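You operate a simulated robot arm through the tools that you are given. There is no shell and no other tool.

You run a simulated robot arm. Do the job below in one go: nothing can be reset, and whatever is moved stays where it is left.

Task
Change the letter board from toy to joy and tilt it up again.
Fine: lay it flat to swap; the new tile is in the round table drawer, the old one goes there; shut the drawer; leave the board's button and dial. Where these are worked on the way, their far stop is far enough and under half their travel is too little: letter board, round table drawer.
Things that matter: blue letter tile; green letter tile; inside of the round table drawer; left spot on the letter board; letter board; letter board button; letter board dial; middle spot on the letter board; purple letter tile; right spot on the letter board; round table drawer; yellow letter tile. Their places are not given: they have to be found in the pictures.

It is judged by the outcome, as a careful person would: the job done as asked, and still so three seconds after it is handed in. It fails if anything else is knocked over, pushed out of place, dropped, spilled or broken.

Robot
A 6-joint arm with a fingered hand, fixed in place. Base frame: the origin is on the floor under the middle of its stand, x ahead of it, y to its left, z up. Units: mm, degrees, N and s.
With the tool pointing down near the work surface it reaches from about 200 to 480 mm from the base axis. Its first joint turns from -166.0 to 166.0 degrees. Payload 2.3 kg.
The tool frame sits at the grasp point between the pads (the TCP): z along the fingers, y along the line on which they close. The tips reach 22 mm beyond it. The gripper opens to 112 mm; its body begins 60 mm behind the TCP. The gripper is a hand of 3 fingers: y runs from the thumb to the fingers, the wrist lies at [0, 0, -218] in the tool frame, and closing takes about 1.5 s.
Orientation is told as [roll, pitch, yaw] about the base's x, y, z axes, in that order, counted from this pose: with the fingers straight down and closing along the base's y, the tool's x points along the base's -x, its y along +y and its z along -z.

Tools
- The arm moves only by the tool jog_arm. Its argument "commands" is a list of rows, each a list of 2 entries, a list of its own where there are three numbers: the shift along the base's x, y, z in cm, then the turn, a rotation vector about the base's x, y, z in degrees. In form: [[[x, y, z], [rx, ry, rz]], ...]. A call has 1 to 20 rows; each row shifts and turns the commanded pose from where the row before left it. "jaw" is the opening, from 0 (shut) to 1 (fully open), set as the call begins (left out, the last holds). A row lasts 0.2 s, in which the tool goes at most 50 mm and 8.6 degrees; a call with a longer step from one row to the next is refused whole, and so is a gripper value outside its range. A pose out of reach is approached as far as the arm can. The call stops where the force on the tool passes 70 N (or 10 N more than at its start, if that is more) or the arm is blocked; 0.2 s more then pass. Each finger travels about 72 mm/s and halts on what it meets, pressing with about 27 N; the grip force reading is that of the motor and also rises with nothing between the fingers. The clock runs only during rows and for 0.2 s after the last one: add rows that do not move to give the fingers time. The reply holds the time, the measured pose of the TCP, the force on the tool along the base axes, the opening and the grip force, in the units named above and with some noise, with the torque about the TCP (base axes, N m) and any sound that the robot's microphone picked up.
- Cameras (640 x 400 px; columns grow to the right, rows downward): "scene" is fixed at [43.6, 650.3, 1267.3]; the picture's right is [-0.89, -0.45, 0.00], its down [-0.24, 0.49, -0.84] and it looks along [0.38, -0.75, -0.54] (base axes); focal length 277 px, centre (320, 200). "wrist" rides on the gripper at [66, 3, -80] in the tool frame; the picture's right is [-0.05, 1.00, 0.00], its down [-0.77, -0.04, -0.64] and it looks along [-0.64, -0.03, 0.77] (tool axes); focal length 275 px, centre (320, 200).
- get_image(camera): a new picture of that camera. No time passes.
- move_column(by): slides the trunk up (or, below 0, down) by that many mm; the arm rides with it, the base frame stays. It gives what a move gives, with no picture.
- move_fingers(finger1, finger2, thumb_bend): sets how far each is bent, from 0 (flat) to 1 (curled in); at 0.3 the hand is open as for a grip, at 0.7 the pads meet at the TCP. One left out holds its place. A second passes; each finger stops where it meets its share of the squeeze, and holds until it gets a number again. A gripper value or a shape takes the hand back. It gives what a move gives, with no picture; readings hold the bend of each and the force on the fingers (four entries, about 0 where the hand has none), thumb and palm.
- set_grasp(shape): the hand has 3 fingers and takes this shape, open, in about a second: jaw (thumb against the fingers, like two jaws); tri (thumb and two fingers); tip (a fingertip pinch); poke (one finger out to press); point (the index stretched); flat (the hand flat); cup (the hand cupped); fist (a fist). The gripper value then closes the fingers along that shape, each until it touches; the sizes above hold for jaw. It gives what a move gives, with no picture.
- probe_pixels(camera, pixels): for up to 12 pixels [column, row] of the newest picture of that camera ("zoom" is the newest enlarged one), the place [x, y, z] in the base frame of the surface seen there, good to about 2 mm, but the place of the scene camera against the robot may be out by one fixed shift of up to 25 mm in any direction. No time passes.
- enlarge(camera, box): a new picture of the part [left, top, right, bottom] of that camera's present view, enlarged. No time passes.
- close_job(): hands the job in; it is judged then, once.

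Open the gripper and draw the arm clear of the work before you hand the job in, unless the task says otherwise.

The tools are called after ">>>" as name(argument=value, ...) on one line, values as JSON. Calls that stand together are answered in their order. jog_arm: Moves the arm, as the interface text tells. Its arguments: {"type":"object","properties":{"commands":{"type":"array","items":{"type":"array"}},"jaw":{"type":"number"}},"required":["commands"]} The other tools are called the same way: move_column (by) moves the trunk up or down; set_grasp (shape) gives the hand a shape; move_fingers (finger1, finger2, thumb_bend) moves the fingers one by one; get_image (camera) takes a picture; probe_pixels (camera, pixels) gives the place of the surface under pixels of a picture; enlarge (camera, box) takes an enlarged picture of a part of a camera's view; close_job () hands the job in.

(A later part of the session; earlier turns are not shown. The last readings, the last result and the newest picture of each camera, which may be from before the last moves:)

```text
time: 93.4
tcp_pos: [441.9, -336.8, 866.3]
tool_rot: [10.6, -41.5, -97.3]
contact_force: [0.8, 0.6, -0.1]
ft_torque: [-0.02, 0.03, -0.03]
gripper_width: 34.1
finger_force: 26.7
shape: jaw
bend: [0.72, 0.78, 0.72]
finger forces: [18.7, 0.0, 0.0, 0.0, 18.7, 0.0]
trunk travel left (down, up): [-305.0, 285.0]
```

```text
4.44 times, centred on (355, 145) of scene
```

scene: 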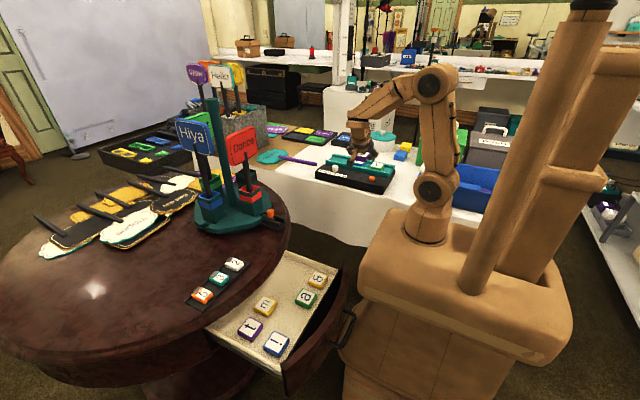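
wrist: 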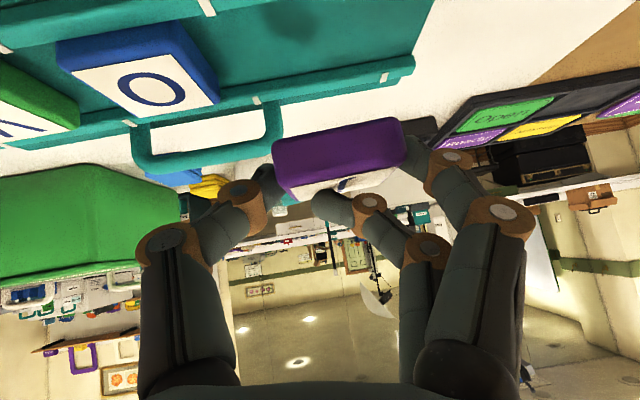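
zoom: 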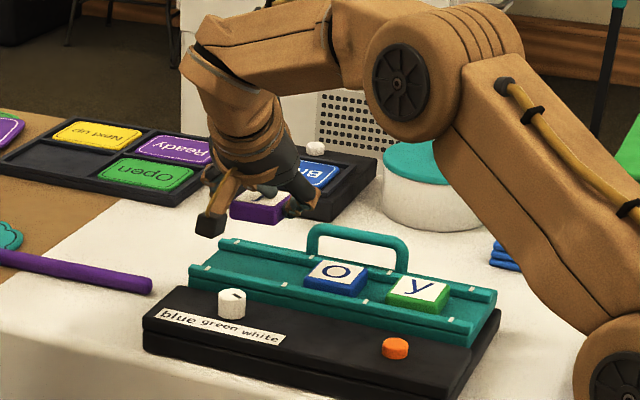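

Grip is unchanged and stable. I probe the held tile against the panel marks to set the final position.

>>> probe_pixels(camera="wrist", pixels=[[280, 155], [340, 140], [398, 128], [300, 190], [385, 178], [276, 150], [403, 135], [256, 100], [384, 78], [208, 5], [150, 90], [340, 60]])

```text
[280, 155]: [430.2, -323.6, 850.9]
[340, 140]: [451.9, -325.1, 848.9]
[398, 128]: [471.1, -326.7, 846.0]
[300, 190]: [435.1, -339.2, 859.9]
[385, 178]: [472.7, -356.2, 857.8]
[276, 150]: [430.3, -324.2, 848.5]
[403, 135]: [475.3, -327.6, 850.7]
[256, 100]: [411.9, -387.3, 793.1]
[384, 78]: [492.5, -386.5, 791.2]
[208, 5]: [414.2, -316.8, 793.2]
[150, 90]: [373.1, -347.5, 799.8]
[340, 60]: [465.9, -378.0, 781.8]
```

Left spot spans marks x≈413–492 (centre 452.5); the tile's centre is (452,-346) with ~4° yaw. I correct yaw by +4°, shift y by -3 mm and descend partway.

>>> jog_arm(commands=[[[0, -0.15, 0], [0, 0, 2]], [[0, -0.15, -0.3], [0, 0, 2]], [[0, 0, -0.8], [0, 0, 0]], [[0, 0, -0.9], [0, 0, 0]], [[0, 0, -0.9], [0, 0, 0]], [[0, 0, -0.9], [0, 0, 0]]])

>>> get_image(camera="wrist")

>>> enlarge(camera="scene", box=[315, 130, 385, 185])

```text
time: 94.8
tcp_pos: [443.3, -338.3, 828.4]
tool_rot: [10.7, -41.6, -93.3]
contact_force: [-0.6, -0.5, 0.2]
ft_torque: [0.02, -0.01, 0.0]
gripper_width: 34.0
finger_force: 26.9
shape: jaw
bend: [0.72, 0.78, 0.72]
finger forces: [18.5, 0.0, 0.0, 0.0, 18.6, 0.1]
trunk travel left (down, up): [-305.0, 285.0]
```

```text
taken
```

wrist: 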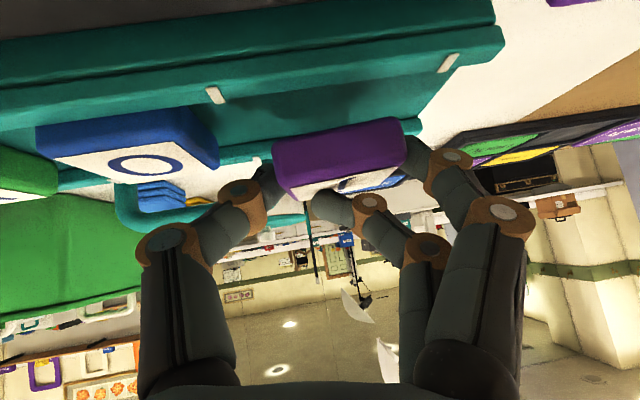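

```text
7.27 times, centred on (350, 158) of scene
```

zoom: 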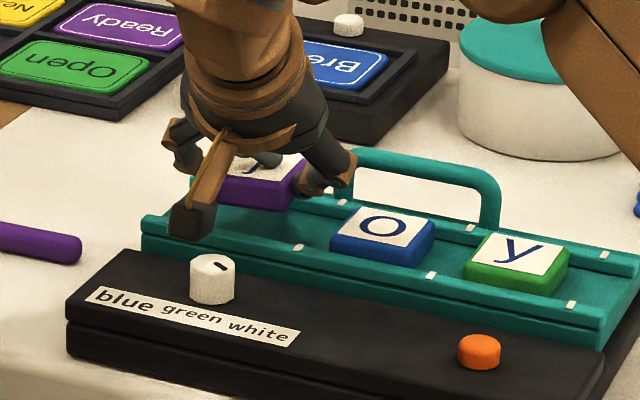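

I check the tile's front face against the front rail and the marks again.

>>> probe_pixels(camera="wrist", pixels=[[282, 160], [340, 145], [398, 132], [310, 190], [395, 168], [230, 105], [300, 95], [380, 80], [214, 95], [448, 62], [155, 130], [260, 125]])

```text
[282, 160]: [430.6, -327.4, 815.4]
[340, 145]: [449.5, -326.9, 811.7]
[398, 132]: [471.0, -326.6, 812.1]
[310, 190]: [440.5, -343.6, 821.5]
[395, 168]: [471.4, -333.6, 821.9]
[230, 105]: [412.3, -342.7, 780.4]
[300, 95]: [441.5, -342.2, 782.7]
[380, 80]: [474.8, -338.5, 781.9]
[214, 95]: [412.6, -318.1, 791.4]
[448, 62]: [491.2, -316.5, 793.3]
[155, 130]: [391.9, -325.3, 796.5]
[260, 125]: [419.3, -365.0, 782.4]
```

Aligned: front face at y≈-327 on both ends, centre ≈(451,-348). I lower to the panel gently.

>>> jog_arm(commands=[[[0.05, 0, -0.6], [0, 0, 0]], [[0, 0, -0.6], [0, 0, 0]], [[0, 0, -0.4], [0, 0, 0]], [[0, 0, -0.25], [0, 0, 0]], [[0, 0, -0.15], [0, 0, 0]]])

>>> get_image(camera="wrist")

```text
time: 96.0
tcp_pos: [442.8, -338.6, 809.1]
tool_rot: [10.6, -41.6, -93.3]
contact_force: [-0.2, 0.3, -0.8]
ft_torque: [0.03, 0.0, 0.01]
gripper_width: 34.3
finger_force: 26.6
shape: jaw
bend: [0.72, 0.78, 0.72]
finger forces: [18.7, 0.6, 0.0, 0.1, 18.5, 0.1]
trunk travel left (down, up): [-305.0, 285.0]
```

```text
taken
```

wrist: 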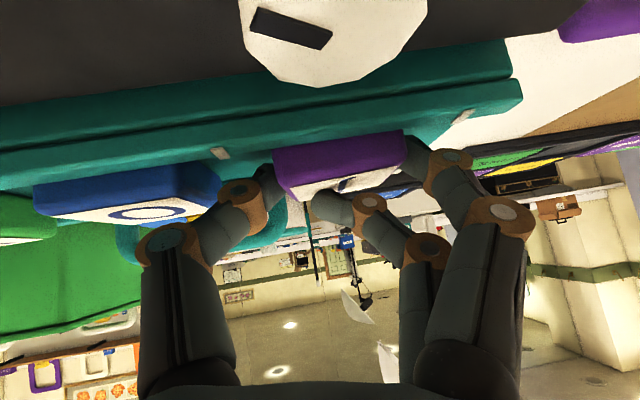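

Just about to touch; a couple more millimetres down while watching the force.

>>> jog_arm(commands=[[[0, 0, -0.12], [0, 0, 0]], [[0, 0, -0.1], [0, 0, 0]]])

```text
time: 96.6
tcp_pos: [442.0, -338.3, 806.6]
tool_rot: [10.8, -41.6, -93.4]
contact_force: [-0.5, -0.6, 5.0]
ft_torque: [-0.01, -0.17, -0.02]
gripper_width: 34.4
finger_force: 26.9
shape: jaw
bend: [0.72, 0.78, 0.72]
finger forces: [18.0, 3.1, 0.0, 0.1, 18.1, 0.0]
trunk travel left (down, up): [-305.0, 285.0]
```

Contact (5 N): j sits on the panel. I open; since the tile is off-centre toward the fingers, I also shift +x by 6 mm so that both sides clear.

>>> jog_arm(commands=[[[0, 0, 0.05], [0, 0, 0]], [[0.2, 0, 0.05], [0, 0, 0]], [[0.2, 0, 0.05], [0, 0, 0]], [[0.2, 0, 0], [0, 0, 0]]], jaw=0.52)

>>> get_image(camera="wrist")

>>> enlarge(camera="scene", box=[315, 130, 385, 185])

```text
time: 97.6
tcp_pos: [447.5, -339.4, 808.3]
tool_rot: [10.8, -41.6, -93.4]
contact_force: [-1.5, 0.3, 4.5]
ft_torque: [-0.05, 0.21, -0.01]
gripper_width: 59.0
finger_force: 0.1
shape: jaw
bend: [0.72, 0.72, 0.7]
finger forces: [0.0, 0.1, 0.1, 0.0, 4.4, 0.0]
trunk travel left (down, up): [-305.0, 285.0]
```

```text
taken
```

wrist: 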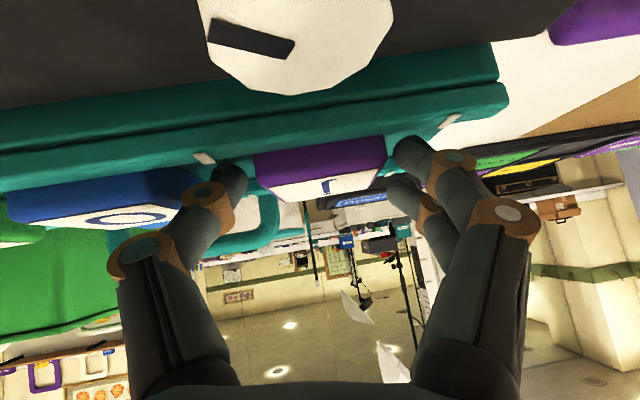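

```text
7.27 times, centred on (350, 158) of scene
```

zoom: 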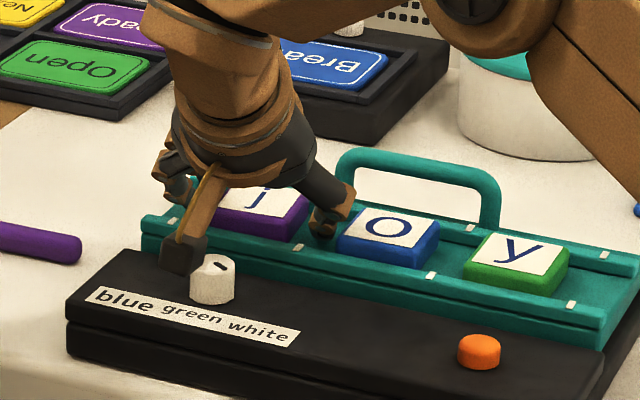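

j is on the board and both sides are clear (tile 255–385 px, thumb 248, fingers 395). I lift straight up.

>>> jog_arm(commands=[[[0, 0, 0.5], [0, 0, 0]], [[0, 0, 1.0], [0, 0, 0]], [[0, 0, 1.5], [0, 0, 0]], [[0, 0, 2.0], [0, 0, 0]], [[0, 0, 2.0], [0, 0, 0]]])

>>> get_image(camera="wrist")

>>> enlarge(camera="scene", box=[315, 130, 385, 185])

```text
time: 98.8
tcp_pos: [449.0, -339.7, 878.0]
tool_rot: [10.8, -41.6, -93.3]
contact_force: [-0.3, 0.6, -0.1]
ft_torque: [0.03, 0.01, 0.0]
gripper_width: 58.4
finger_force: 0.1
shape: jaw
bend: [0.72, 0.72, 0.7]
finger forces: [0.1, 0.0, 0.0, 0.0, 0.0, 0.0]
trunk travel left (down, up): [-305.0, 285.0]
```

```text
taken
```

wrist: 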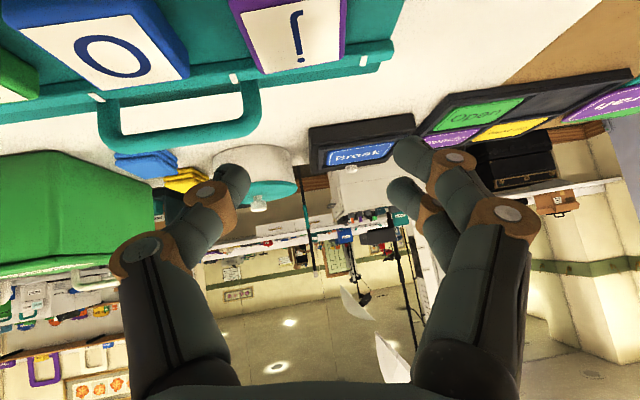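

```text
7.27 times, centred on (350, 158) of scene
```

zoom: 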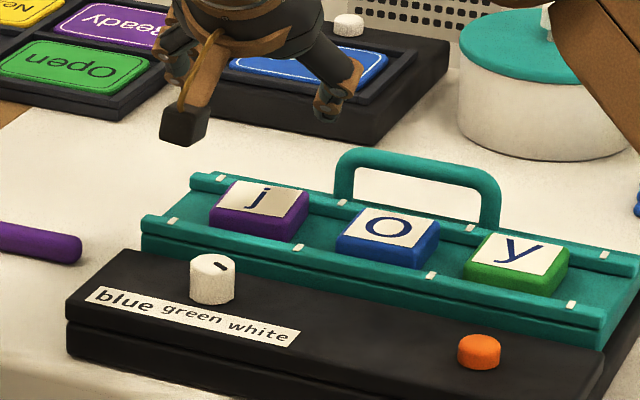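

The board now reads "joy". Next is tilting it up again: I withdraw, bring the hand upright, and prepare the handle grip pose used before.

>>> jog_arm(commands=[[[-2.0, 1.5, 1.0], [0, 0, -4]], [[-2.0, 1.5, 1.0], [0, 8, 0]], [[-1.8, 1.7, 0.8], [7, 0, 0]], [[-1.8, 1.7, 0.8], [7, 0, 0]], [[-1.8, 1.7, 0.8], [7, 0, 0]], [[-1.8, 1.7, 0.8], [7, 0, 0]], [[-1.8, 1.7, 0.8], [7, 0, 0]], [[-1.8, 1.7, 0.8], [7, 0, 0]]])

>>> move_column(by=-30)

>>> jog_arm(commands=[[[0, 0, 0], [0, 0, 8.2]], [[0, 0, 0], [0, 0, 8.2]], [[0, 0, 0], [0, 0, 8.2]], [[0, 0, 0], [0, 0, 8.2]], [[0, 0, 0], [0, 0, 8.2]], [[0, 0, 0], [0, 0, 8.2]], [[0, 0, 0], [0, 0, 8.2]], [[0, 0, 0], [0, 0, 8.2]], [[0, 0, 0], [0, 0, 8.2]], [[0, 0, 0], [0, 0, 8.2]], [[0, 0, 0], [0, 0, 8.0]]], jaw=0.28)

```text
time: 100.6
tcp_pos: [299.1, -208.7, 946.9]
tool_rot: [-0.1, 0.2, -90.0]
contact_force: [-0.3, 0.1, 0.5]
ft_torque: [0.0, 0.0, 0.04]
gripper_width: 58.4
finger_force: 0.0
shape: jaw
bend: [0.72, 0.72, 0.7]
finger forces: [0.1, 0.0, 0.0, 0.0, 0.0, 0.1]
trunk travel left (down, up): [-305.0, 285.0]
```

```text
time: 101.3
tcp_pos: [300.8, -207.7, 916.0]
tool_rot: [-0.2, -0.1, -90.1]
contact_force: [0.5, 0.3, 0.2]
ft_torque: [0.01, -0.01, -0.01]
gripper_width: 58.3
finger_force: 0.2
shape: jaw
bend: [0.72, 0.72, 0.7]
finger forces: [0.1, 0.0, 0.1, 0.0, 0.0, 0.0]
trunk travel left (down, up): [-275.0, 315.0]
```

```text
time: 103.8
tcp_pos: [299.8, -207.7, 916.3]
tool_rot: [-0.1, -0.1, 0.1]
contact_force: [-0.4, 0.2, 0.0]
ft_torque: [0.01, 0.04, 0.0]
gripper_width: 31.7
finger_force: 0.1
shape: jaw
bend: [0.73, 0.73, 0.7]
finger forces: [0.0, 0.0, 0.0, 0.1, 0.0, 0.1]
trunk travel left (down, up): [-275.0, 315.0]
```

Upright at yaw 0. I tilt the hand (x first, then about the tilted y) and move to a pre-approach over the handle.

>>> jog_arm(commands=[[[0, -0.5, 0], [-6.25, 0, 0]], [[0, -0.5, 0], [-6.25, 0, 0]], [[0, -0.5, 0], [-6.25, 0, 0]], [[0, -0.5, 0], [-6.25, 0, 0]], [[0.3, -1, 0], [0, -6.04, 2.82]], [[0.3, -1, 0], [0, -6.04, 2.82]], [[0.4, -1, 0], [0, -6.04, 2.82]], [[0.8, -2.2, -0.2], [0, 0, 0]], [[0.8, -2.2, -0.2], [0, 0, 0]], [[0.8, -2.2, -0.2], [0, 0, 0]], [[0.8, -2.2, -0.2], [0, 0, 0]], [[0.8, -2.2, -0.2], [0, 0, 0]], [[0.8, -2.0, -0.2], [0, 0, 0]]])

>>> get_image(camera="wrist")

>>> enlarge(camera="scene", box=[310, 110, 410, 190])

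```text
time: 106.5
tcp_pos: [360.0, -389.9, 903.2]
tool_rot: [-26.5, -18.2, 8.8]
contact_force: [0.1, 0.2, 0.2]
ft_torque: [0.02, -0.01, 0.0]
gripper_width: 31.6
finger_force: 0.0
shape: jaw
bend: [0.73, 0.73, 0.7]
finger forces: [0.0, 0.1, 0.0, 0.1, 0.0, 0.0]
trunk travel left (down, up): [-275.0, 315.0]
```

```text
taken
```

wrist: 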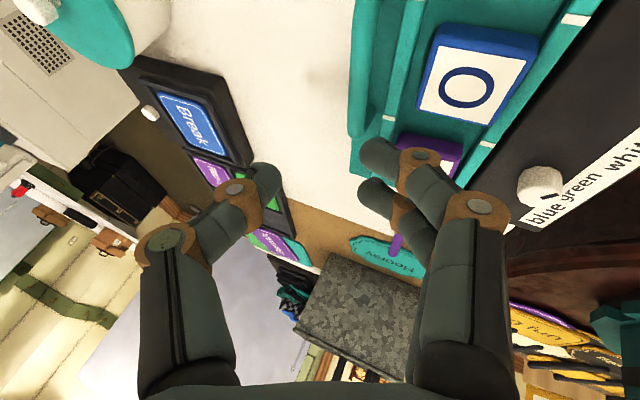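

```text
5.00 times, centred on (360, 150) of scene
```

zoom: 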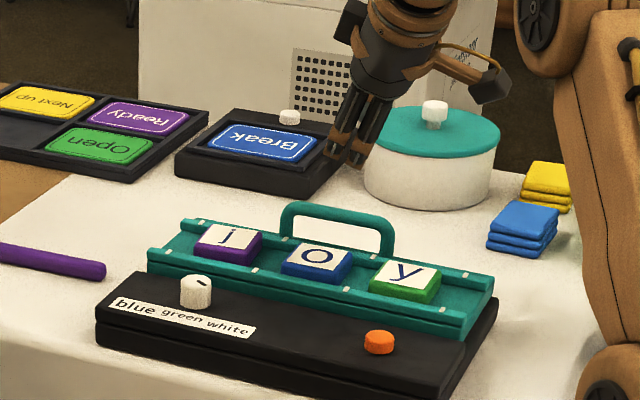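

I probe the handle bar in its flat position from here.

>>> probe_pixels(camera="wrist", pixels=[[358, 20], [360, 50], [360, 80], [362, 110], [355, 60], [368, 60], [375, 60], [385, 60], [365, 150], [405, 20], [390, 110], [352, 110]])

>>> enlarge(camera="wrist", box=[300, 0, 460, 200])

```text
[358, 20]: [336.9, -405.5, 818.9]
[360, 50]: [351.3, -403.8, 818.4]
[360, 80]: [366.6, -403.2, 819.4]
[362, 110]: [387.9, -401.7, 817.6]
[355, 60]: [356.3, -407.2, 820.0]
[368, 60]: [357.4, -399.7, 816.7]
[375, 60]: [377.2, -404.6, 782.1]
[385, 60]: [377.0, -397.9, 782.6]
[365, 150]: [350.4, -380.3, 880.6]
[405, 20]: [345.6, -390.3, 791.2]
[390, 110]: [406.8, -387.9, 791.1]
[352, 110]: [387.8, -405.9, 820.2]
```

```text
2.00 times, centred on (380, 100) of wrist
```

zoom: 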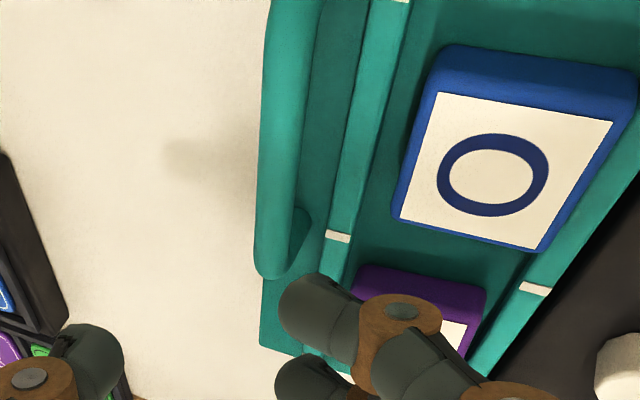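

Bar centre is about (y=-405, z=814), with the back rail (z 791) just in front of it. I narrow the opening to ~21 mm and move to 40 mm off the bar along the tool axis.

>>> jog_arm(commands=[[[-0.1, 0.1, -1.2], [0, 0, 0]], [[-0.1, 0.1, -1.2], [0, 0, 0]], [[-0.1, 0.1, -1.2], [0, 0, 0]], [[-0.1, 0, -1.3], [0, 0, 0]]], jaw=0.19)

>>> get_image(camera="wrist")

```text
time: 107.5
tcp_pos: [354.1, -385.7, 856.6]
tool_rot: [-26.5, -18.2, 8.6]
contact_force: [0.5, 0.3, -0.3]
ft_torque: [0.06, -0.01, -0.01]
gripper_width: 21.9
finger_force: 0.0
shape: jaw
bend: [0.73, 0.73, 0.7]
finger forces: [0.1, 0.1, 0.0, 0.0, 0.0, 0.1]
trunk travel left (down, up): [-275.0, 315.0]
```

```text
taken
```

wrist: 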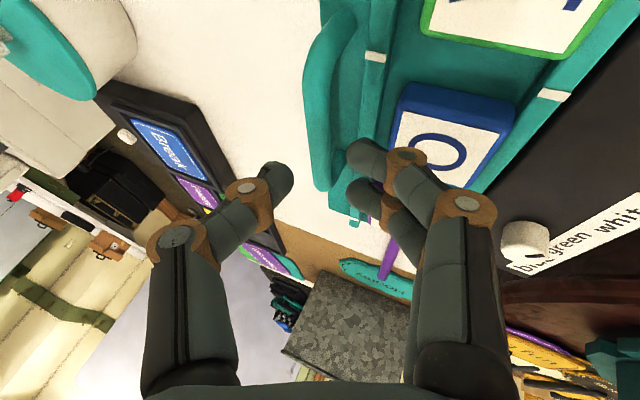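

The bar runs between thumb (290 px) and fingers (350 px). I advance onto it in small rows.

>>> jog_arm(commands=[[[0.3, -0.34, -0.75], [0, 0, 0]], [[0.3, -0.34, -0.75], [0, 0, 0]], [[0.3, -0.34, -0.75], [0, 0, 0]], [[0.3, -0.34, -0.75], [0, 0, 0]], [[0.25, -0.3, -0.65], [0, 0, 0]]])

>>> get_image(camera="wrist")

>>> enlarge(camera="scene", box=[330, 120, 410, 190])

```text
time: 108.8
tcp_pos: [366.3, -402.4, 821.1]
tool_rot: [-26.7, -18.3, 8.8]
contact_force: [-1.8, -2.1, 11.8]
ft_torque: [0.21, 0.07, 0.07]
gripper_width: 19.7
finger_force: 0.0
shape: jaw
bend: [0.75, 0.73, 0.7]
finger forces: [9.5, 2.5, 0.1, 0.0, 0.0, 0.0]
trunk travel left (down, up): [-275.0, 315.0]
```

```text
taken
```

wrist: 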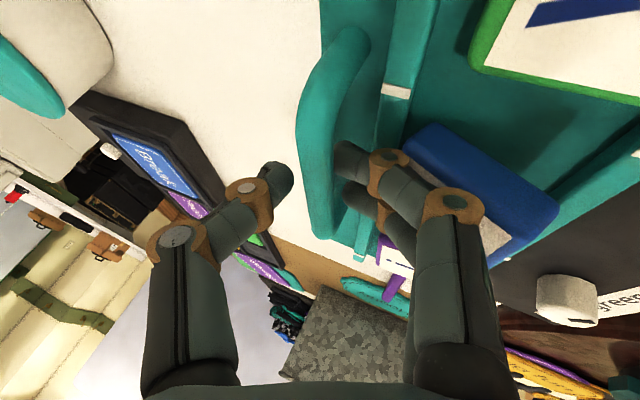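

```text
5.71 times, centred on (370, 155) of scene
```

zoom: 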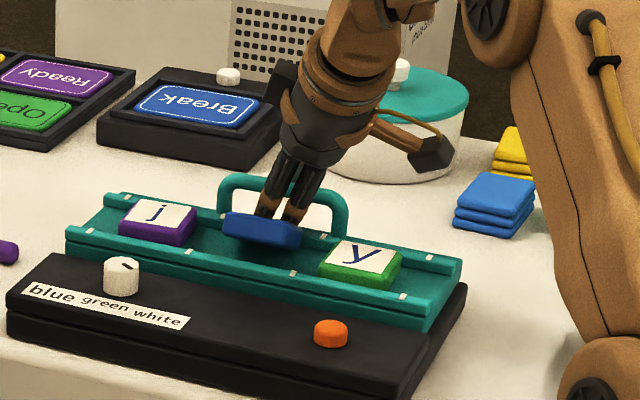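

The fingers are pressing on the o tile and have tipped it; I stop and back straight out slowly the way I came.

>>> jog_arm(commands=[[[-0.1, 0.12, 0.28], [0, 0, 0]], [[-0.1, 0.12, 0.28], [0, 0, 0]], [[-0.15, 0.17, 0.4], [0, 0, 0]], [[-0.2, 0.2, 0.6], [0, 0, 0]], [[-0.2, 0.2, 0.8], [0, 0, 0]], [[-0.3, 0.3, 1.2], [0, 0, 0]], [[-0.3, 0.3, 1.5], [0, 0, 0]]])

>>> get_image(camera="wrist")

>>> enlarge(camera="scene", box=[330, 120, 410, 190])

```text
time: 110.3
tcp_pos: [354.1, -387.4, 869.3]
tool_rot: [-26.5, -18.1, 8.7]
contact_force: [-0.2, 0.7, -0.8]
ft_torque: [0.04, -0.03, 0.05]
gripper_width: 21.2
finger_force: 0.0
shape: jaw
bend: [0.73, 0.73, 0.7]
finger forces: [0.0, 0.0, 0.1, 0.1, 0.0, 0.1]
trunk travel left (down, up): [-275.0, 315.0]
```

```text
taken
```

wrist: 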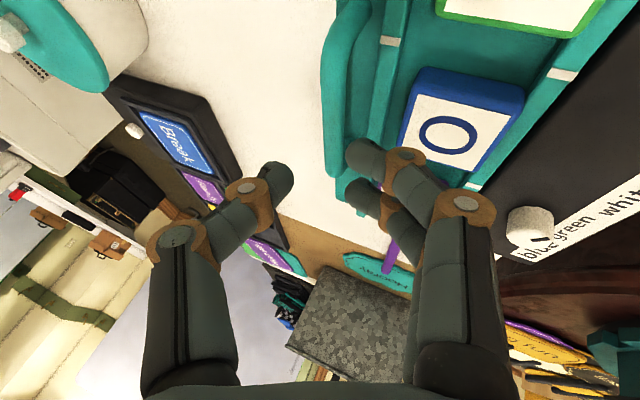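

```text
5.71 times, centred on (370, 155) of scene
```

zoom: 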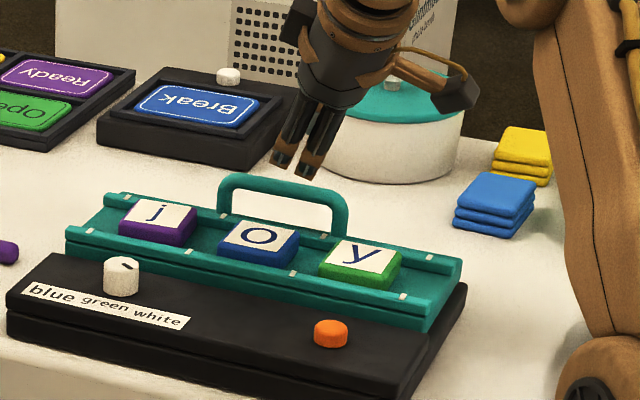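

The o tile settled back flat in its place. The slanted front fingers can't fit beside the bar with the tile there, so I look for a single-finger hook instead: I move up and try the "point" shape in free air.

>>> jog_arm(commands=[[[-0.5, 1, 2], [0, 0, 0]], [[-1, 2, 2], [0, 0, 0]], [[-1, 2, 2], [0, 0, 0]], [[-1, 2, 0], [0, 0, 0]]])

>>> set_grasp(shape="point")

>>> get_image(camera="wrist")

>>> enlarge(camera="scene", box=[320, 80, 420, 190])

```text
time: 111.3
tcp_pos: [320.2, -318.4, 928.2]
tool_rot: [-26.5, -18.2, 8.7]
contact_force: [0.2, -0.1, 0.2]
ft_torque: [0.02, -0.04, 0.03]
gripper_width: 21.3
finger_force: 0.0
shape: jaw
bend: [0.73, 0.73, 0.7]
finger forces: [0.0, 0.0, 0.0, 0.0, 0.0, 0.0]
trunk travel left (down, up): [-275.0, 315.0]
```

```text
time: 112.2
tcp_pos: [321.2, -318.5, 928.1]
tool_rot: [-26.4, -18.2, 8.7]
contact_force: [0.0, 0.5, -1.1]
ft_torque: [0.02, -0.03, -0.05]
gripper_width: 0.1
finger_force: 0.1
shape: point
bend: [0.23, 1.0, 0.93]
finger forces: [0.1, 0.0, 0.0, 0.0, 0.0, 0.1]
trunk travel left (down, up): [-275.0, 315.0]
```

```text
taken
```

wrist: 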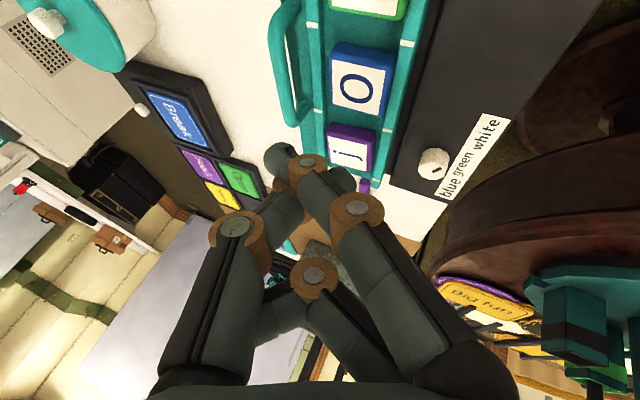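

```text
3.64 times, centred on (370, 135) of scene
```

zoom: 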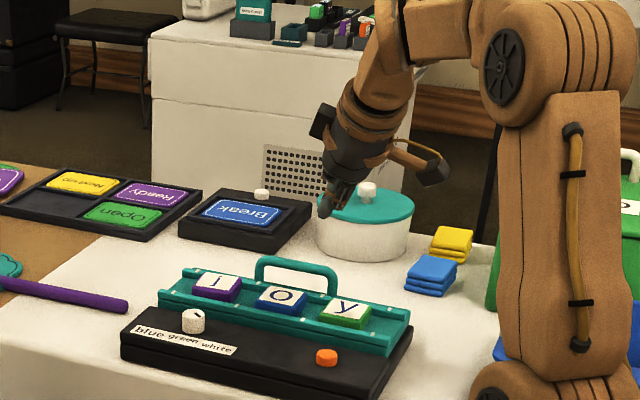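

In "point", finger 1 stretches out with the other finger and thumb curled away. I probe where this finger lies relative to the TCP.

>>> enlarge(camera="wrist", box=[200, 110, 440, 310])

>>> probe_pixels(camera="wrist", pixels=[[275, 152], [285, 150], [270, 160], [308, 165], [325, 185], [355, 205], [385, 260], [318, 275], [240, 235], [275, 215], [425, 345], [295, 157]])

```text
2.00 times, centred on (320, 210) of wrist
```

zoom: 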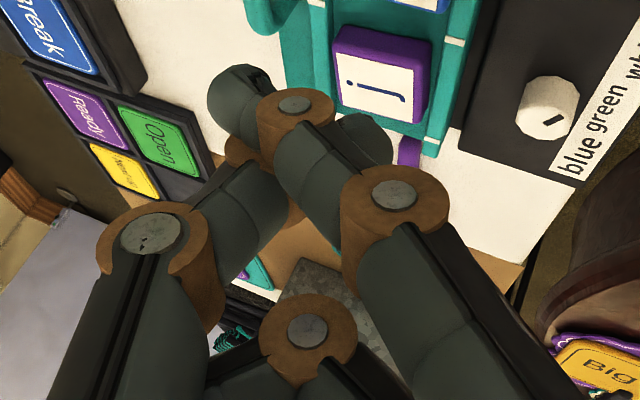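

```text
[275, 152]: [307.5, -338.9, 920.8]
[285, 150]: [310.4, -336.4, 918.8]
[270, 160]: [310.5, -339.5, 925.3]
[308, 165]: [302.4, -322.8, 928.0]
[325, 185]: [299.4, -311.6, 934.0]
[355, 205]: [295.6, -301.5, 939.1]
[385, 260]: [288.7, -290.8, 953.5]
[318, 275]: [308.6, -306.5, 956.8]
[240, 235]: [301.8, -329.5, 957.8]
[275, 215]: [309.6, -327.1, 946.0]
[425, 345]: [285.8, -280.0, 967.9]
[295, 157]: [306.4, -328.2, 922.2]
```

The pointing finger crosses over the axis here rather than standing straight. I check the "poke" shape too.

>>> set_grasp(shape="poke")

>>> get_image(camera="wrist")

>>> jog_arm(commands=[[[0, 0, 0], [0, 0, 0]], [[0, 0, 0], [0, 0, 0]], [[0, 0, 0], [0, 0, 0]], [[0, 0, 0], [0, 0, 0]], [[0, 0, 0], [0, 0, 0]]])

>>> get_image(camera="wrist")

```text
time: 113.2
tcp_pos: [321.2, -320.2, 929.3]
tool_rot: [-26.4, -18.2, 8.7]
contact_force: [-0.1, -0.7, -0.3]
ft_torque: [-0.01, -0.01, -0.01]
gripper_width: 0.0
finger_force: 0.2
shape: poke
bend: [0.99, 1.0, 1.0]
finger forces: [0.1, 0.1, 0.1, 0.1, 0.1, 0.0]
trunk travel left (down, up): [-275.0, 315.0]
```

```text
taken
```

wrist: 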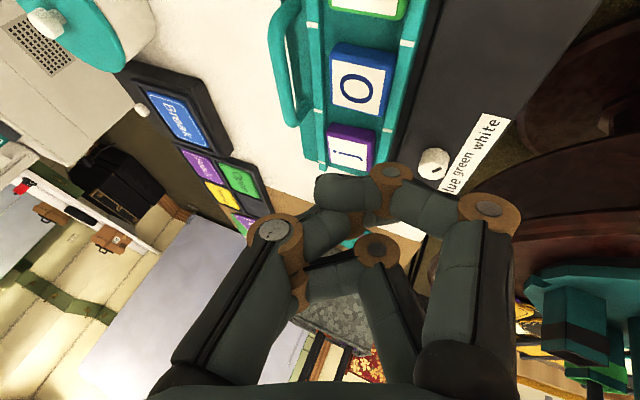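

```text
time: 114.3
tcp_pos: [320.8, -319.5, 929.7]
tool_rot: [-26.5, -18.2, 8.7]
contact_force: [0.1, -0.2, -0.1]
ft_torque: [-0.03, 0.0, 0.01]
gripper_width: 0.2
finger_force: 0.0
shape: poke
bend: [0.99, 1.0, 1.0]
finger forces: [0.1, 0.0, 0.0, 0.1, 0.0, 0.0]
trunk travel left (down, up): [-275.0, 315.0]
```

```text
taken
```

wrist: 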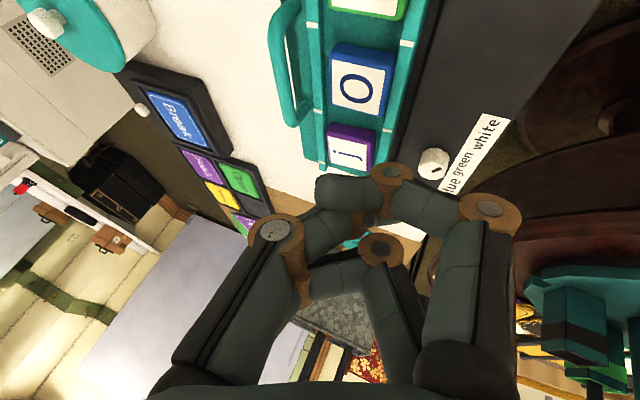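

Neither shape gives a straight single finger. A better plan: with the tile-grip pose (yaw -90) the thumb alone can reach under the bar from the front, with the other fingers passing outside the handle's left leg. I return to jaw and reorient.

>>> set_grasp(shape="jaw")

>>> jog_arm(commands=[[[-0.3, 1.6, 0.2], [0, 6.04, -2.82]], [[-0.3, 1.6, 0.2], [0, 6.04, -2.82]], [[-0.3, 1.6, 0.2], [0, 6.04, -2.82]], [[-0.3, 1.6, 0], [6.25, 0, 0]], [[-0.3, 1.6, 0], [6.25, 0, 0]], [[-0.3, 1.6, 0], [6.25, 0, 0]], [[-0.2, 1.6, 0], [6.25, 0, 0]]], jaw=0.4)

>>> jog_arm(commands=[[[0, 0, 0], [0, 0, -8.2]], [[0, 0, 0], [0, 0, -8.2]], [[0, 0, 0], [0, 0, -8.2]], [[0, 0, 0], [0, 0, -8.2]], [[0, 0, 0], [0, 0, -8.2]], [[0, 0, 0], [0, 0, -8.2]], [[0, 0, 0], [0, 0, -8.2]], [[0, 0, 0], [0, 0, -8.2]], [[0, 0, 0], [0, 0, -8.2]], [[0, 0, 0], [0, 0, -8.2]], [[0, 0, 0], [0, 0, -8.0]]])

>>> move_column(by=30)

>>> get_image(camera="wrist")

```text
time: 115.2
tcp_pos: [321.3, -318.0, 929.0]
tool_rot: [-26.5, -18.2, 8.7]
contact_force: [0.1, 0.0, -1.3]
ft_torque: [0.0, -0.02, 0.01]
gripper_width: 16.3
finger_force: 0.2
shape: jaw
bend: [0.3, 0.73, 0.43]
finger forces: [0.0, 0.0, 0.0, 0.1, 0.1, 0.0]
trunk travel left (down, up): [-275.0, 315.0]
```

```text
time: 116.8
tcp_pos: [300.9, -205.1, 936.4]
tool_rot: [-0.1, 0.0, -0.1]
contact_force: [0.0, -0.8, 0.5]
ft_torque: [-0.03, 0.0, -0.01]
gripper_width: 44.4
finger_force: 0.1
shape: jaw
bend: [0.73, 0.73, 0.7]
finger forces: [0.1, 0.1, 0.0, 0.0, 0.0, 0.0]
trunk travel left (down, up): [-275.0, 315.0]
```

```text
time: 119.2
tcp_pos: [299.4, -205.5, 935.9]
tool_rot: [-0.1, 0.0, -90.3]
contact_force: [0.0, -0.5, 0.5]
ft_torque: [0.0, -0.03, -0.02]
gripper_width: 44.3
finger_force: 0.1
shape: jaw
bend: [0.73, 0.73, 0.7]
finger forces: [0.1, 0.0, 0.0, 0.0, 0.0, 0.1]
trunk travel left (down, up): [-275.0, 315.0]
```

```text
time: 120.0
tcp_pos: [299.6, -204.6, 965.1]
tool_rot: [-0.1, -0.2, -90.0]
contact_force: [1.0, 0.2, -0.8]
ft_torque: [0.01, -0.01, 0.02]
gripper_width: 44.4
finger_force: 0.0
shape: jaw
bend: [0.73, 0.73, 0.7]
finger forces: [0.1, 0.1, 0.1, 0.1, 0.0, 0.1]
trunk travel left (down, up): [-305.0, 285.0]
```

```text
taken
```

wrist: 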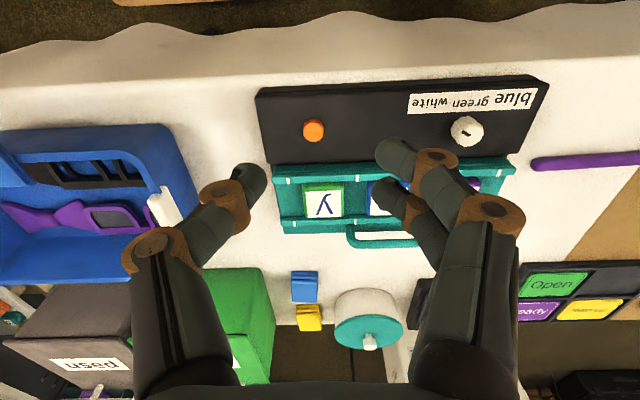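

Now I tilt into the hook pose and move to above the handle area at a safe height.

>>> jog_arm(commands=[[[1.2, -1.8, -0.8], [-7, 0, 0]], [[1.2, -1.8, -0.8], [-7, 0, 0]], [[1.3, -1.8, -0.8], [-7, 0, 0]], [[1.3, -1.8, -0.9], [-7, 0, 0]], [[1.3, -1.8, -0.9], [-7, 0, 0]], [[1.3, -1.8, -1.0], [-7, 0, 0]], [[1.3, -1.8, -1.1], [0, -6.5, 0]], [[1.4, -1.9, -1.2], [0, -6.5, 0]]])

>>> get_image(camera="wrist")

>>> enlarge(camera="scene", box=[320, 110, 420, 190])

```text
time: 121.8
tcp_pos: [403.9, -349.8, 890.8]
tool_rot: [17.3, -40.8, -101.6]
contact_force: [0.5, -0.7, -0.3]
ft_torque: [-0.03, 0.01, 0.0]
gripper_width: 44.6
finger_force: 0.1
shape: jaw
bend: [0.73, 0.73, 0.7]
finger forces: [0.0, 0.0, 0.0, 0.0, 0.0, 0.0]
trunk travel left (down, up): [-305.0, 285.0]
```

```text
taken
```

wrist: 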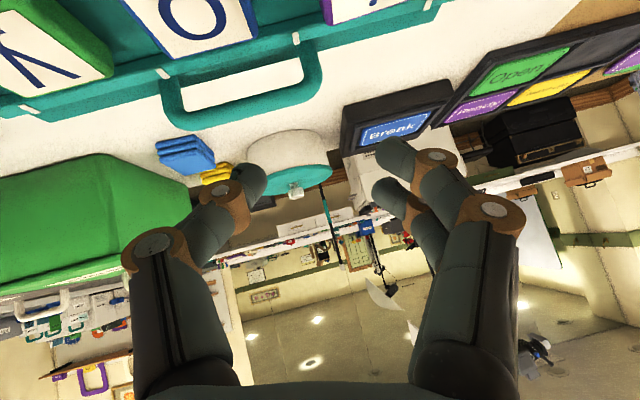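

```text
5.00 times, centred on (370, 150) of scene
```

zoom: 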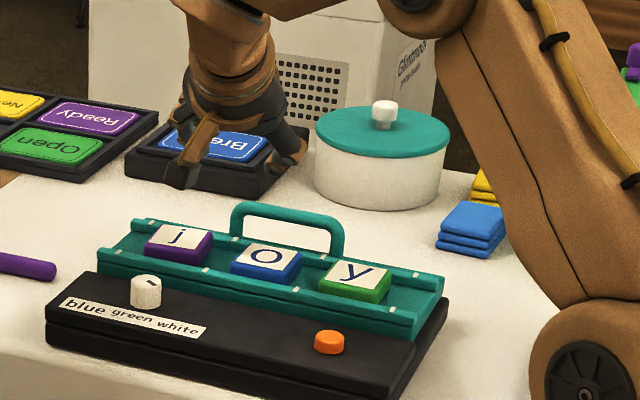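

I probe the handle's bar, legs and the o tile from this angle to place the thumb precisely.

>>> probe_pixels(camera="wrist", pixels=[[180, 120], [240, 110], [300, 95], [315, 65], [305, 50], [172, 95], [240, 100], [310, 80], [170, 110], [200, 30], [215, 40], [298, 38]])

>>> enlarge(camera="wrist", box=[120, 0, 400, 180])

```text
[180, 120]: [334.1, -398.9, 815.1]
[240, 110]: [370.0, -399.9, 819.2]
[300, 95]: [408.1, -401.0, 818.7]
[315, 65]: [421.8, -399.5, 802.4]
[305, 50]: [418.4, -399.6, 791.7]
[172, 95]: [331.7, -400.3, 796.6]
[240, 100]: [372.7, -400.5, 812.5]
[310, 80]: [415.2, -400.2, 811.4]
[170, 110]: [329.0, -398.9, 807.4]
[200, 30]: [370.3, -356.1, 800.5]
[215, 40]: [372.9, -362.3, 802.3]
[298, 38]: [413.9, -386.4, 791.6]
```

```text
2.22 times, centred on (260, 90) of wrist
```

zoom: 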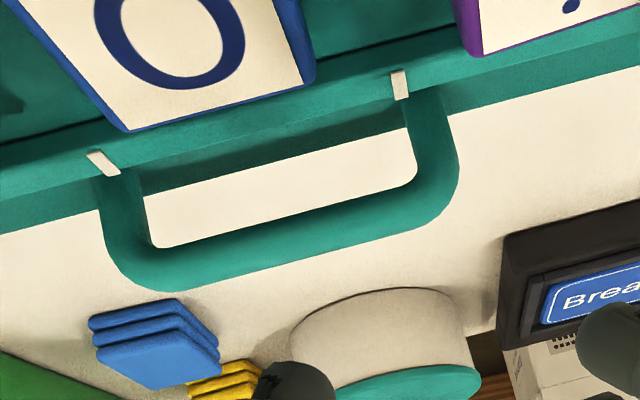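

Left leg is centred at x≈418 and the opening runs x≈341–412, with the bar at y≈-405, z≈814. I lower to the approach line and then slide 40 mm along the tool axis.

>>> jog_arm(commands=[[[0, 0, -1.0], [0, 0, 0]], [[0, 0, -1.0], [0, 0, 0]], [[0, 0, -1.1], [0, 0, 0]], [[0.17, -0.67, -0.72], [0, 0, 0]], [[0.17, -0.67, -0.72], [0, 0, 0]], [[0.17, -0.67, -0.72], [0, 0, 0]]])

>>> get_image(camera="wrist")

>>> enlarge(camera="scene", box=[325, 120, 395, 180])

```text
time: 123.2
tcp_pos: [408.9, -370.7, 836.8]
tool_rot: [17.3, -40.8, -101.5]
contact_force: [-0.6, 0.4, -0.1]
ft_torque: [-0.01, 0.0, 0.0]
gripper_width: 44.5
finger_force: 0.0
shape: jaw
bend: [0.73, 0.73, 0.7]
finger forces: [0.0, 0.0, 0.0, 0.0, 0.1, 0.0]
trunk travel left (down, up): [-305.0, 285.0]
```

```text
taken
```

wrist: 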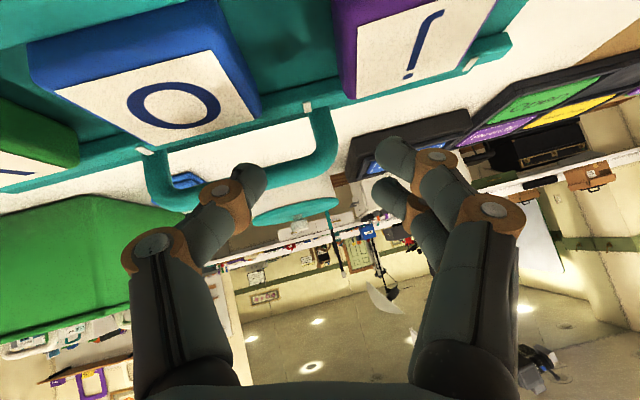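

```text
6.67 times, centred on (360, 150) of scene
```

zoom: 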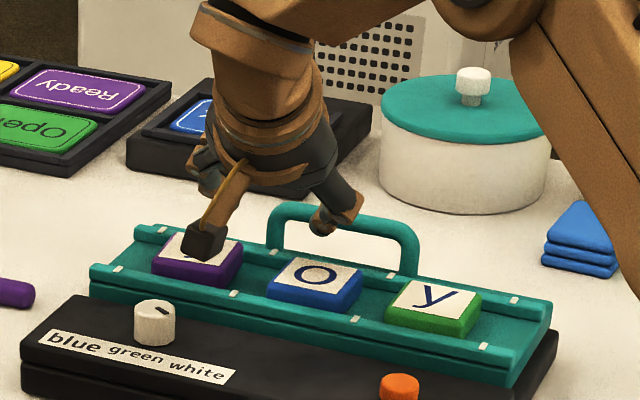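

The thumb (250,180) lines up inside the loop, the fingers (395,160) outside the left leg (325,130). I slide the last ~28 mm under the bar in small rows.

>>> jog_arm(commands=[[[0.14, -0.6, -0.7], [0, 0, 0]], [[0.14, -0.6, -0.7], [0, 0, 0]], [[0.1, -0.5, -0.5], [0, 0, 0]]])

>>> get_image(camera="wrist")

>>> enlarge(camera="scene", box=[325, 120, 395, 180])

```text
time: 124.0
tcp_pos: [412.4, -388.3, 819.4]
tool_rot: [17.2, -40.7, -101.7]
contact_force: [-0.7, 0.1, 0.4]
ft_torque: [-0.01, 0.01, 0.01]
gripper_width: 44.6
finger_force: 0.1
shape: jaw
bend: [0.73, 0.73, 0.7]
finger forces: [0.0, 0.1, 0.0, 0.1, 0.0, 0.0]
trunk travel left (down, up): [-305.0, 285.0]
```

```text
taken
```

wrist: 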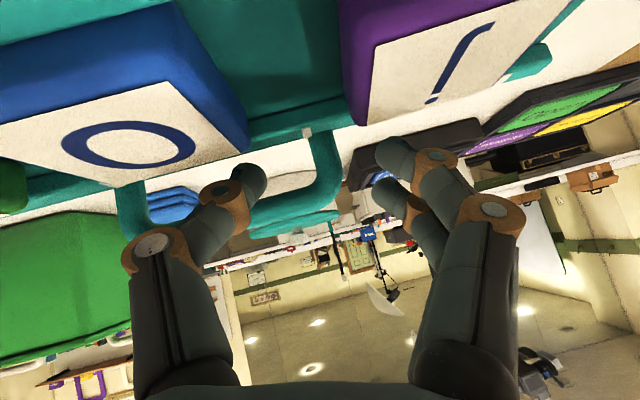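

```text
6.67 times, centred on (360, 150) of scene
```

zoom: 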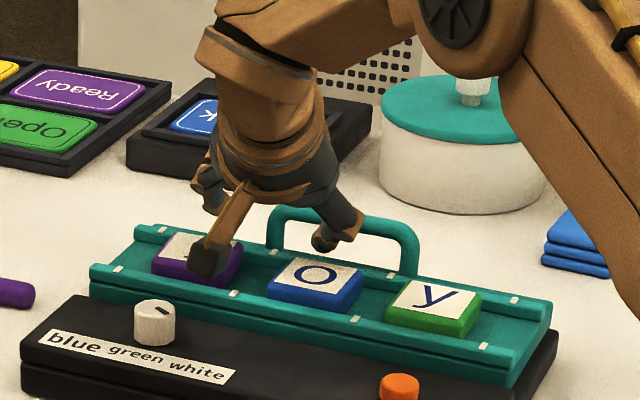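

The thumb is now just in front of and below the bar. I go 4 mm lower and 8 mm further back so that it is squarely under the bar.

>>> jog_arm(commands=[[[0.05, -0.1, -0.4], [0, 0, 0]], [[0, -0.4, 0], [0, 0, 0]], [[0, -0.35, 0], [0, 0, 0]]])

>>> get_image(camera="wrist")

>>> enlarge(camera="scene", box=[325, 120, 395, 180])

```text
time: 124.8
tcp_pos: [414.0, -394.6, 814.8]
tool_rot: [17.2, -40.7, -101.6]
contact_force: [0.2, 4.4, -0.4]
ft_torque: [0.01, 0.03, -0.13]
gripper_width: 44.9
finger_force: 0.1
shape: jaw
bend: [0.73, 0.73, 0.7]
finger forces: [0.1, 0.0, 0.1, 0.1, 3.8, 0.0]
trunk travel left (down, up): [-305.0, 285.0]
```

```text
taken
```

wrist: 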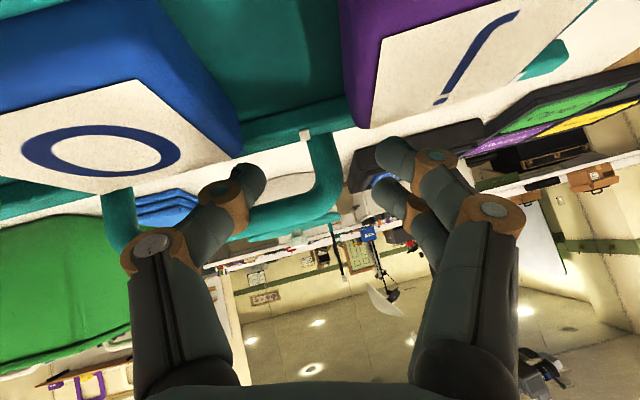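

```text
6.67 times, centred on (360, 150) of scene
```

zoom: 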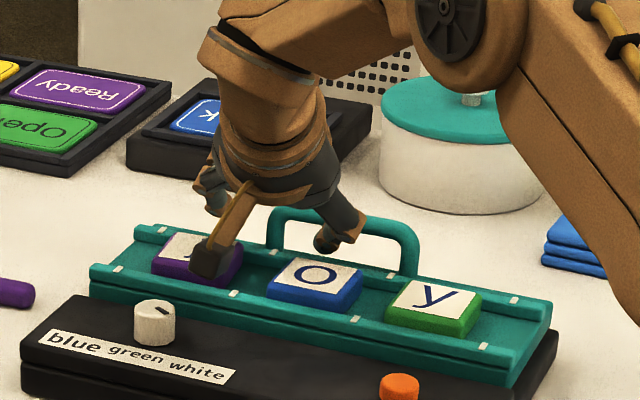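

The thumb's joint touches the bar's front (4 N) while its tip is under the bar; good enough for a hook. I ease +y 2 mm and rise until the thumb takes up the bar.

>>> jog_arm(commands=[[[0, 0.2, 0.2], [0, 0, 0]], [[0, 0.05, 0.3], [0, 0, 0]]])

>>> enlarge(camera="scene", box=[325, 120, 395, 180])

```text
time: 125.4
tcp_pos: [412.1, -393.0, 819.2]
tool_rot: [17.2, -40.8, -101.6]
contact_force: [0.9, 5.0, -4.4]
ft_torque: [0.03, -0.16, -0.13]
gripper_width: 45.2
finger_force: 0.1
shape: jaw
bend: [0.73, 0.73, 0.7]
finger forces: [0.0, 0.0, 0.0, 0.1, 6.7, 0.0]
trunk travel left (down, up): [-305.0, 285.0]
```

```text
6.67 times, centred on (360, 150) of scene
```

zoom: 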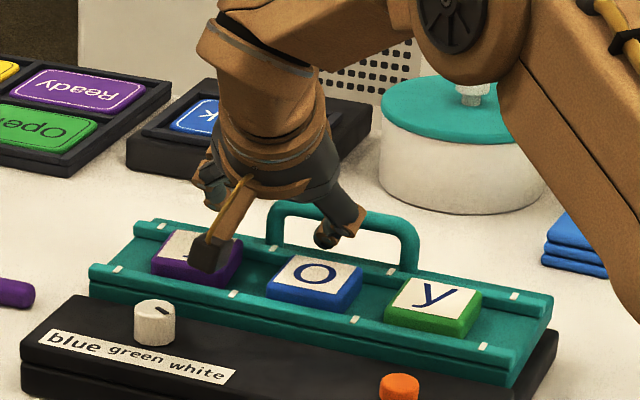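

The thumb bears on the bar (force 5/-4.4 N). I lift along the arc in small rows.

>>> jog_arm(commands=[[[0, 0.28, 0.4], [0, 0, 0]], [[0, 0.26, 0.4], [0, 0, 0]], [[0, 0.27, 0.38], [0, 0, 0]]])

>>> enlarge(camera="scene", box=[325, 120, 395, 180])

>>> get_image(camera="wrist")

```text
time: 126.2
tcp_pos: [413.5, -385.3, 832.4]
tool_rot: [17.0, -40.6, -101.6]
contact_force: [1.4, 3.0, -4.6]
ft_torque: [0.05, -0.14, -0.1]
gripper_width: 44.8
finger_force: 0.2
shape: jaw
bend: [0.73, 0.73, 0.7]
finger forces: [0.0, 0.0, 0.0, 0.0, 5.1, 0.1]
trunk travel left (down, up): [-305.0, 285.0]
```

```text
6.67 times, centred on (360, 150) of scene
```

zoom: 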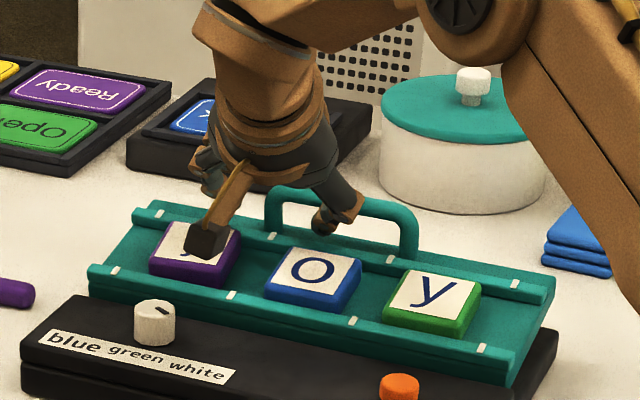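

```text
taken
```

wrist: 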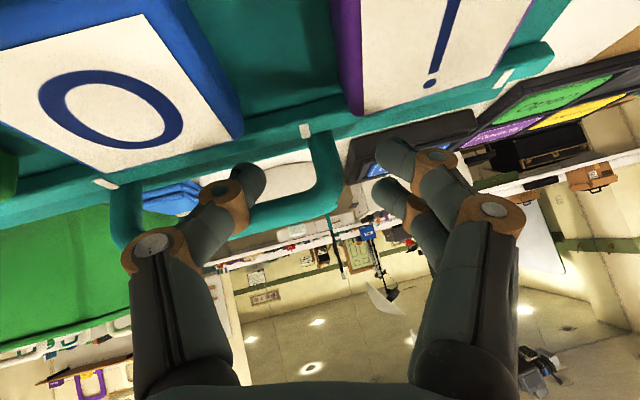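

The panel is tilting up on the thumb with only ~5 N. I continue along the arc.

>>> jog_arm(commands=[[[0, 0.27, 0.38], [0, 0, 0]], [[0, 0.28, 0.36], [0, 0, 0]], [[0, 0.3, 0.35], [0, 0, 0]]])

>>> enlarge(camera="scene", box=[325, 120, 395, 180])

>>> get_image(camera="wrist")

```text
time: 127.0
tcp_pos: [412.9, -377.2, 841.9]
tool_rot: [17.1, -40.7, -101.6]
contact_force: [1.0, 3.9, -5.5]
ft_torque: [0.04, -0.22, -0.16]
gripper_width: 44.9
finger_force: 0.1
shape: jaw
bend: [0.73, 0.73, 0.7]
finger forces: [0.0, 0.0, 0.0, 0.0, 6.7, 0.1]
trunk travel left (down, up): [-305.0, 285.0]
```

```text
6.67 times, centred on (360, 150) of scene
```

zoom: 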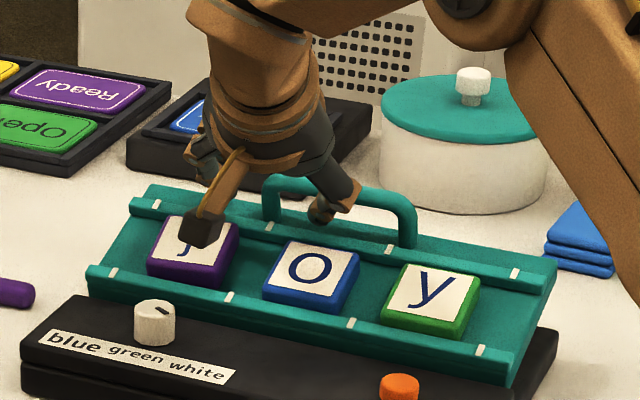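

```text
taken
```

wrist: 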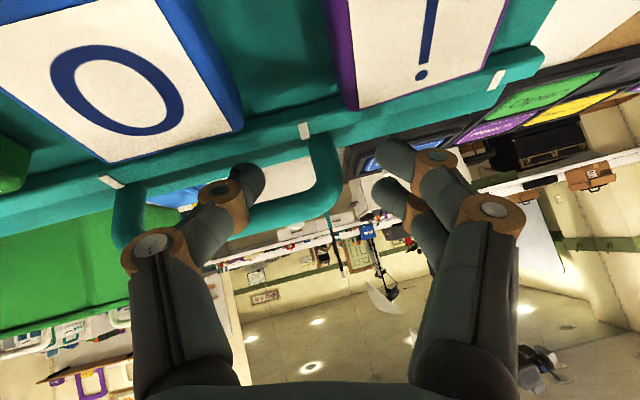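

Going well, tiles stay put. I continue up along the arc.

>>> jog_arm(commands=[[[0, 0.31, 0.34], [0, 0, 0]], [[0, 0.33, 0.32], [0, 0, 0]], [[0, 0.34, 0.3], [0, 0, 0]]])

>>> enlarge(camera="scene", box=[325, 120, 395, 180])

>>> get_image(camera="wrist")

```text
time: 127.8
tcp_pos: [413.1, -366.9, 851.7]
tool_rot: [17.1, -40.7, -101.5]
contact_force: [1.3, 6.6, -8.5]
ft_torque: [0.08, -0.38, -0.27]
gripper_width: 45.3
finger_force: 0.1
shape: jaw
bend: [0.73, 0.73, 0.7]
finger forces: [0.0, 0.0, 0.0, 0.0, 11.7, 0.1]
trunk travel left (down, up): [-305.0, 285.0]
```

```text
6.67 times, centred on (360, 150) of scene
```

zoom: 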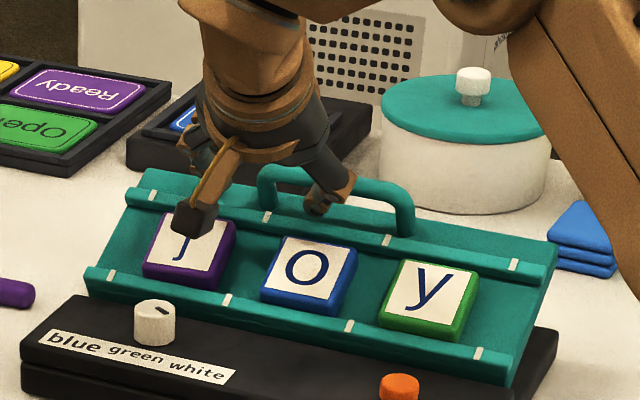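

```text
taken
```

wrist: 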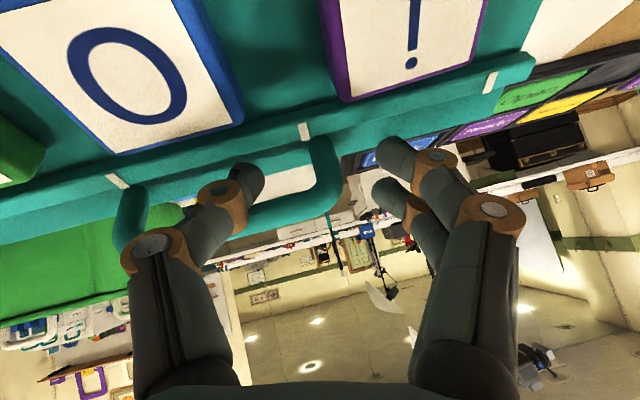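

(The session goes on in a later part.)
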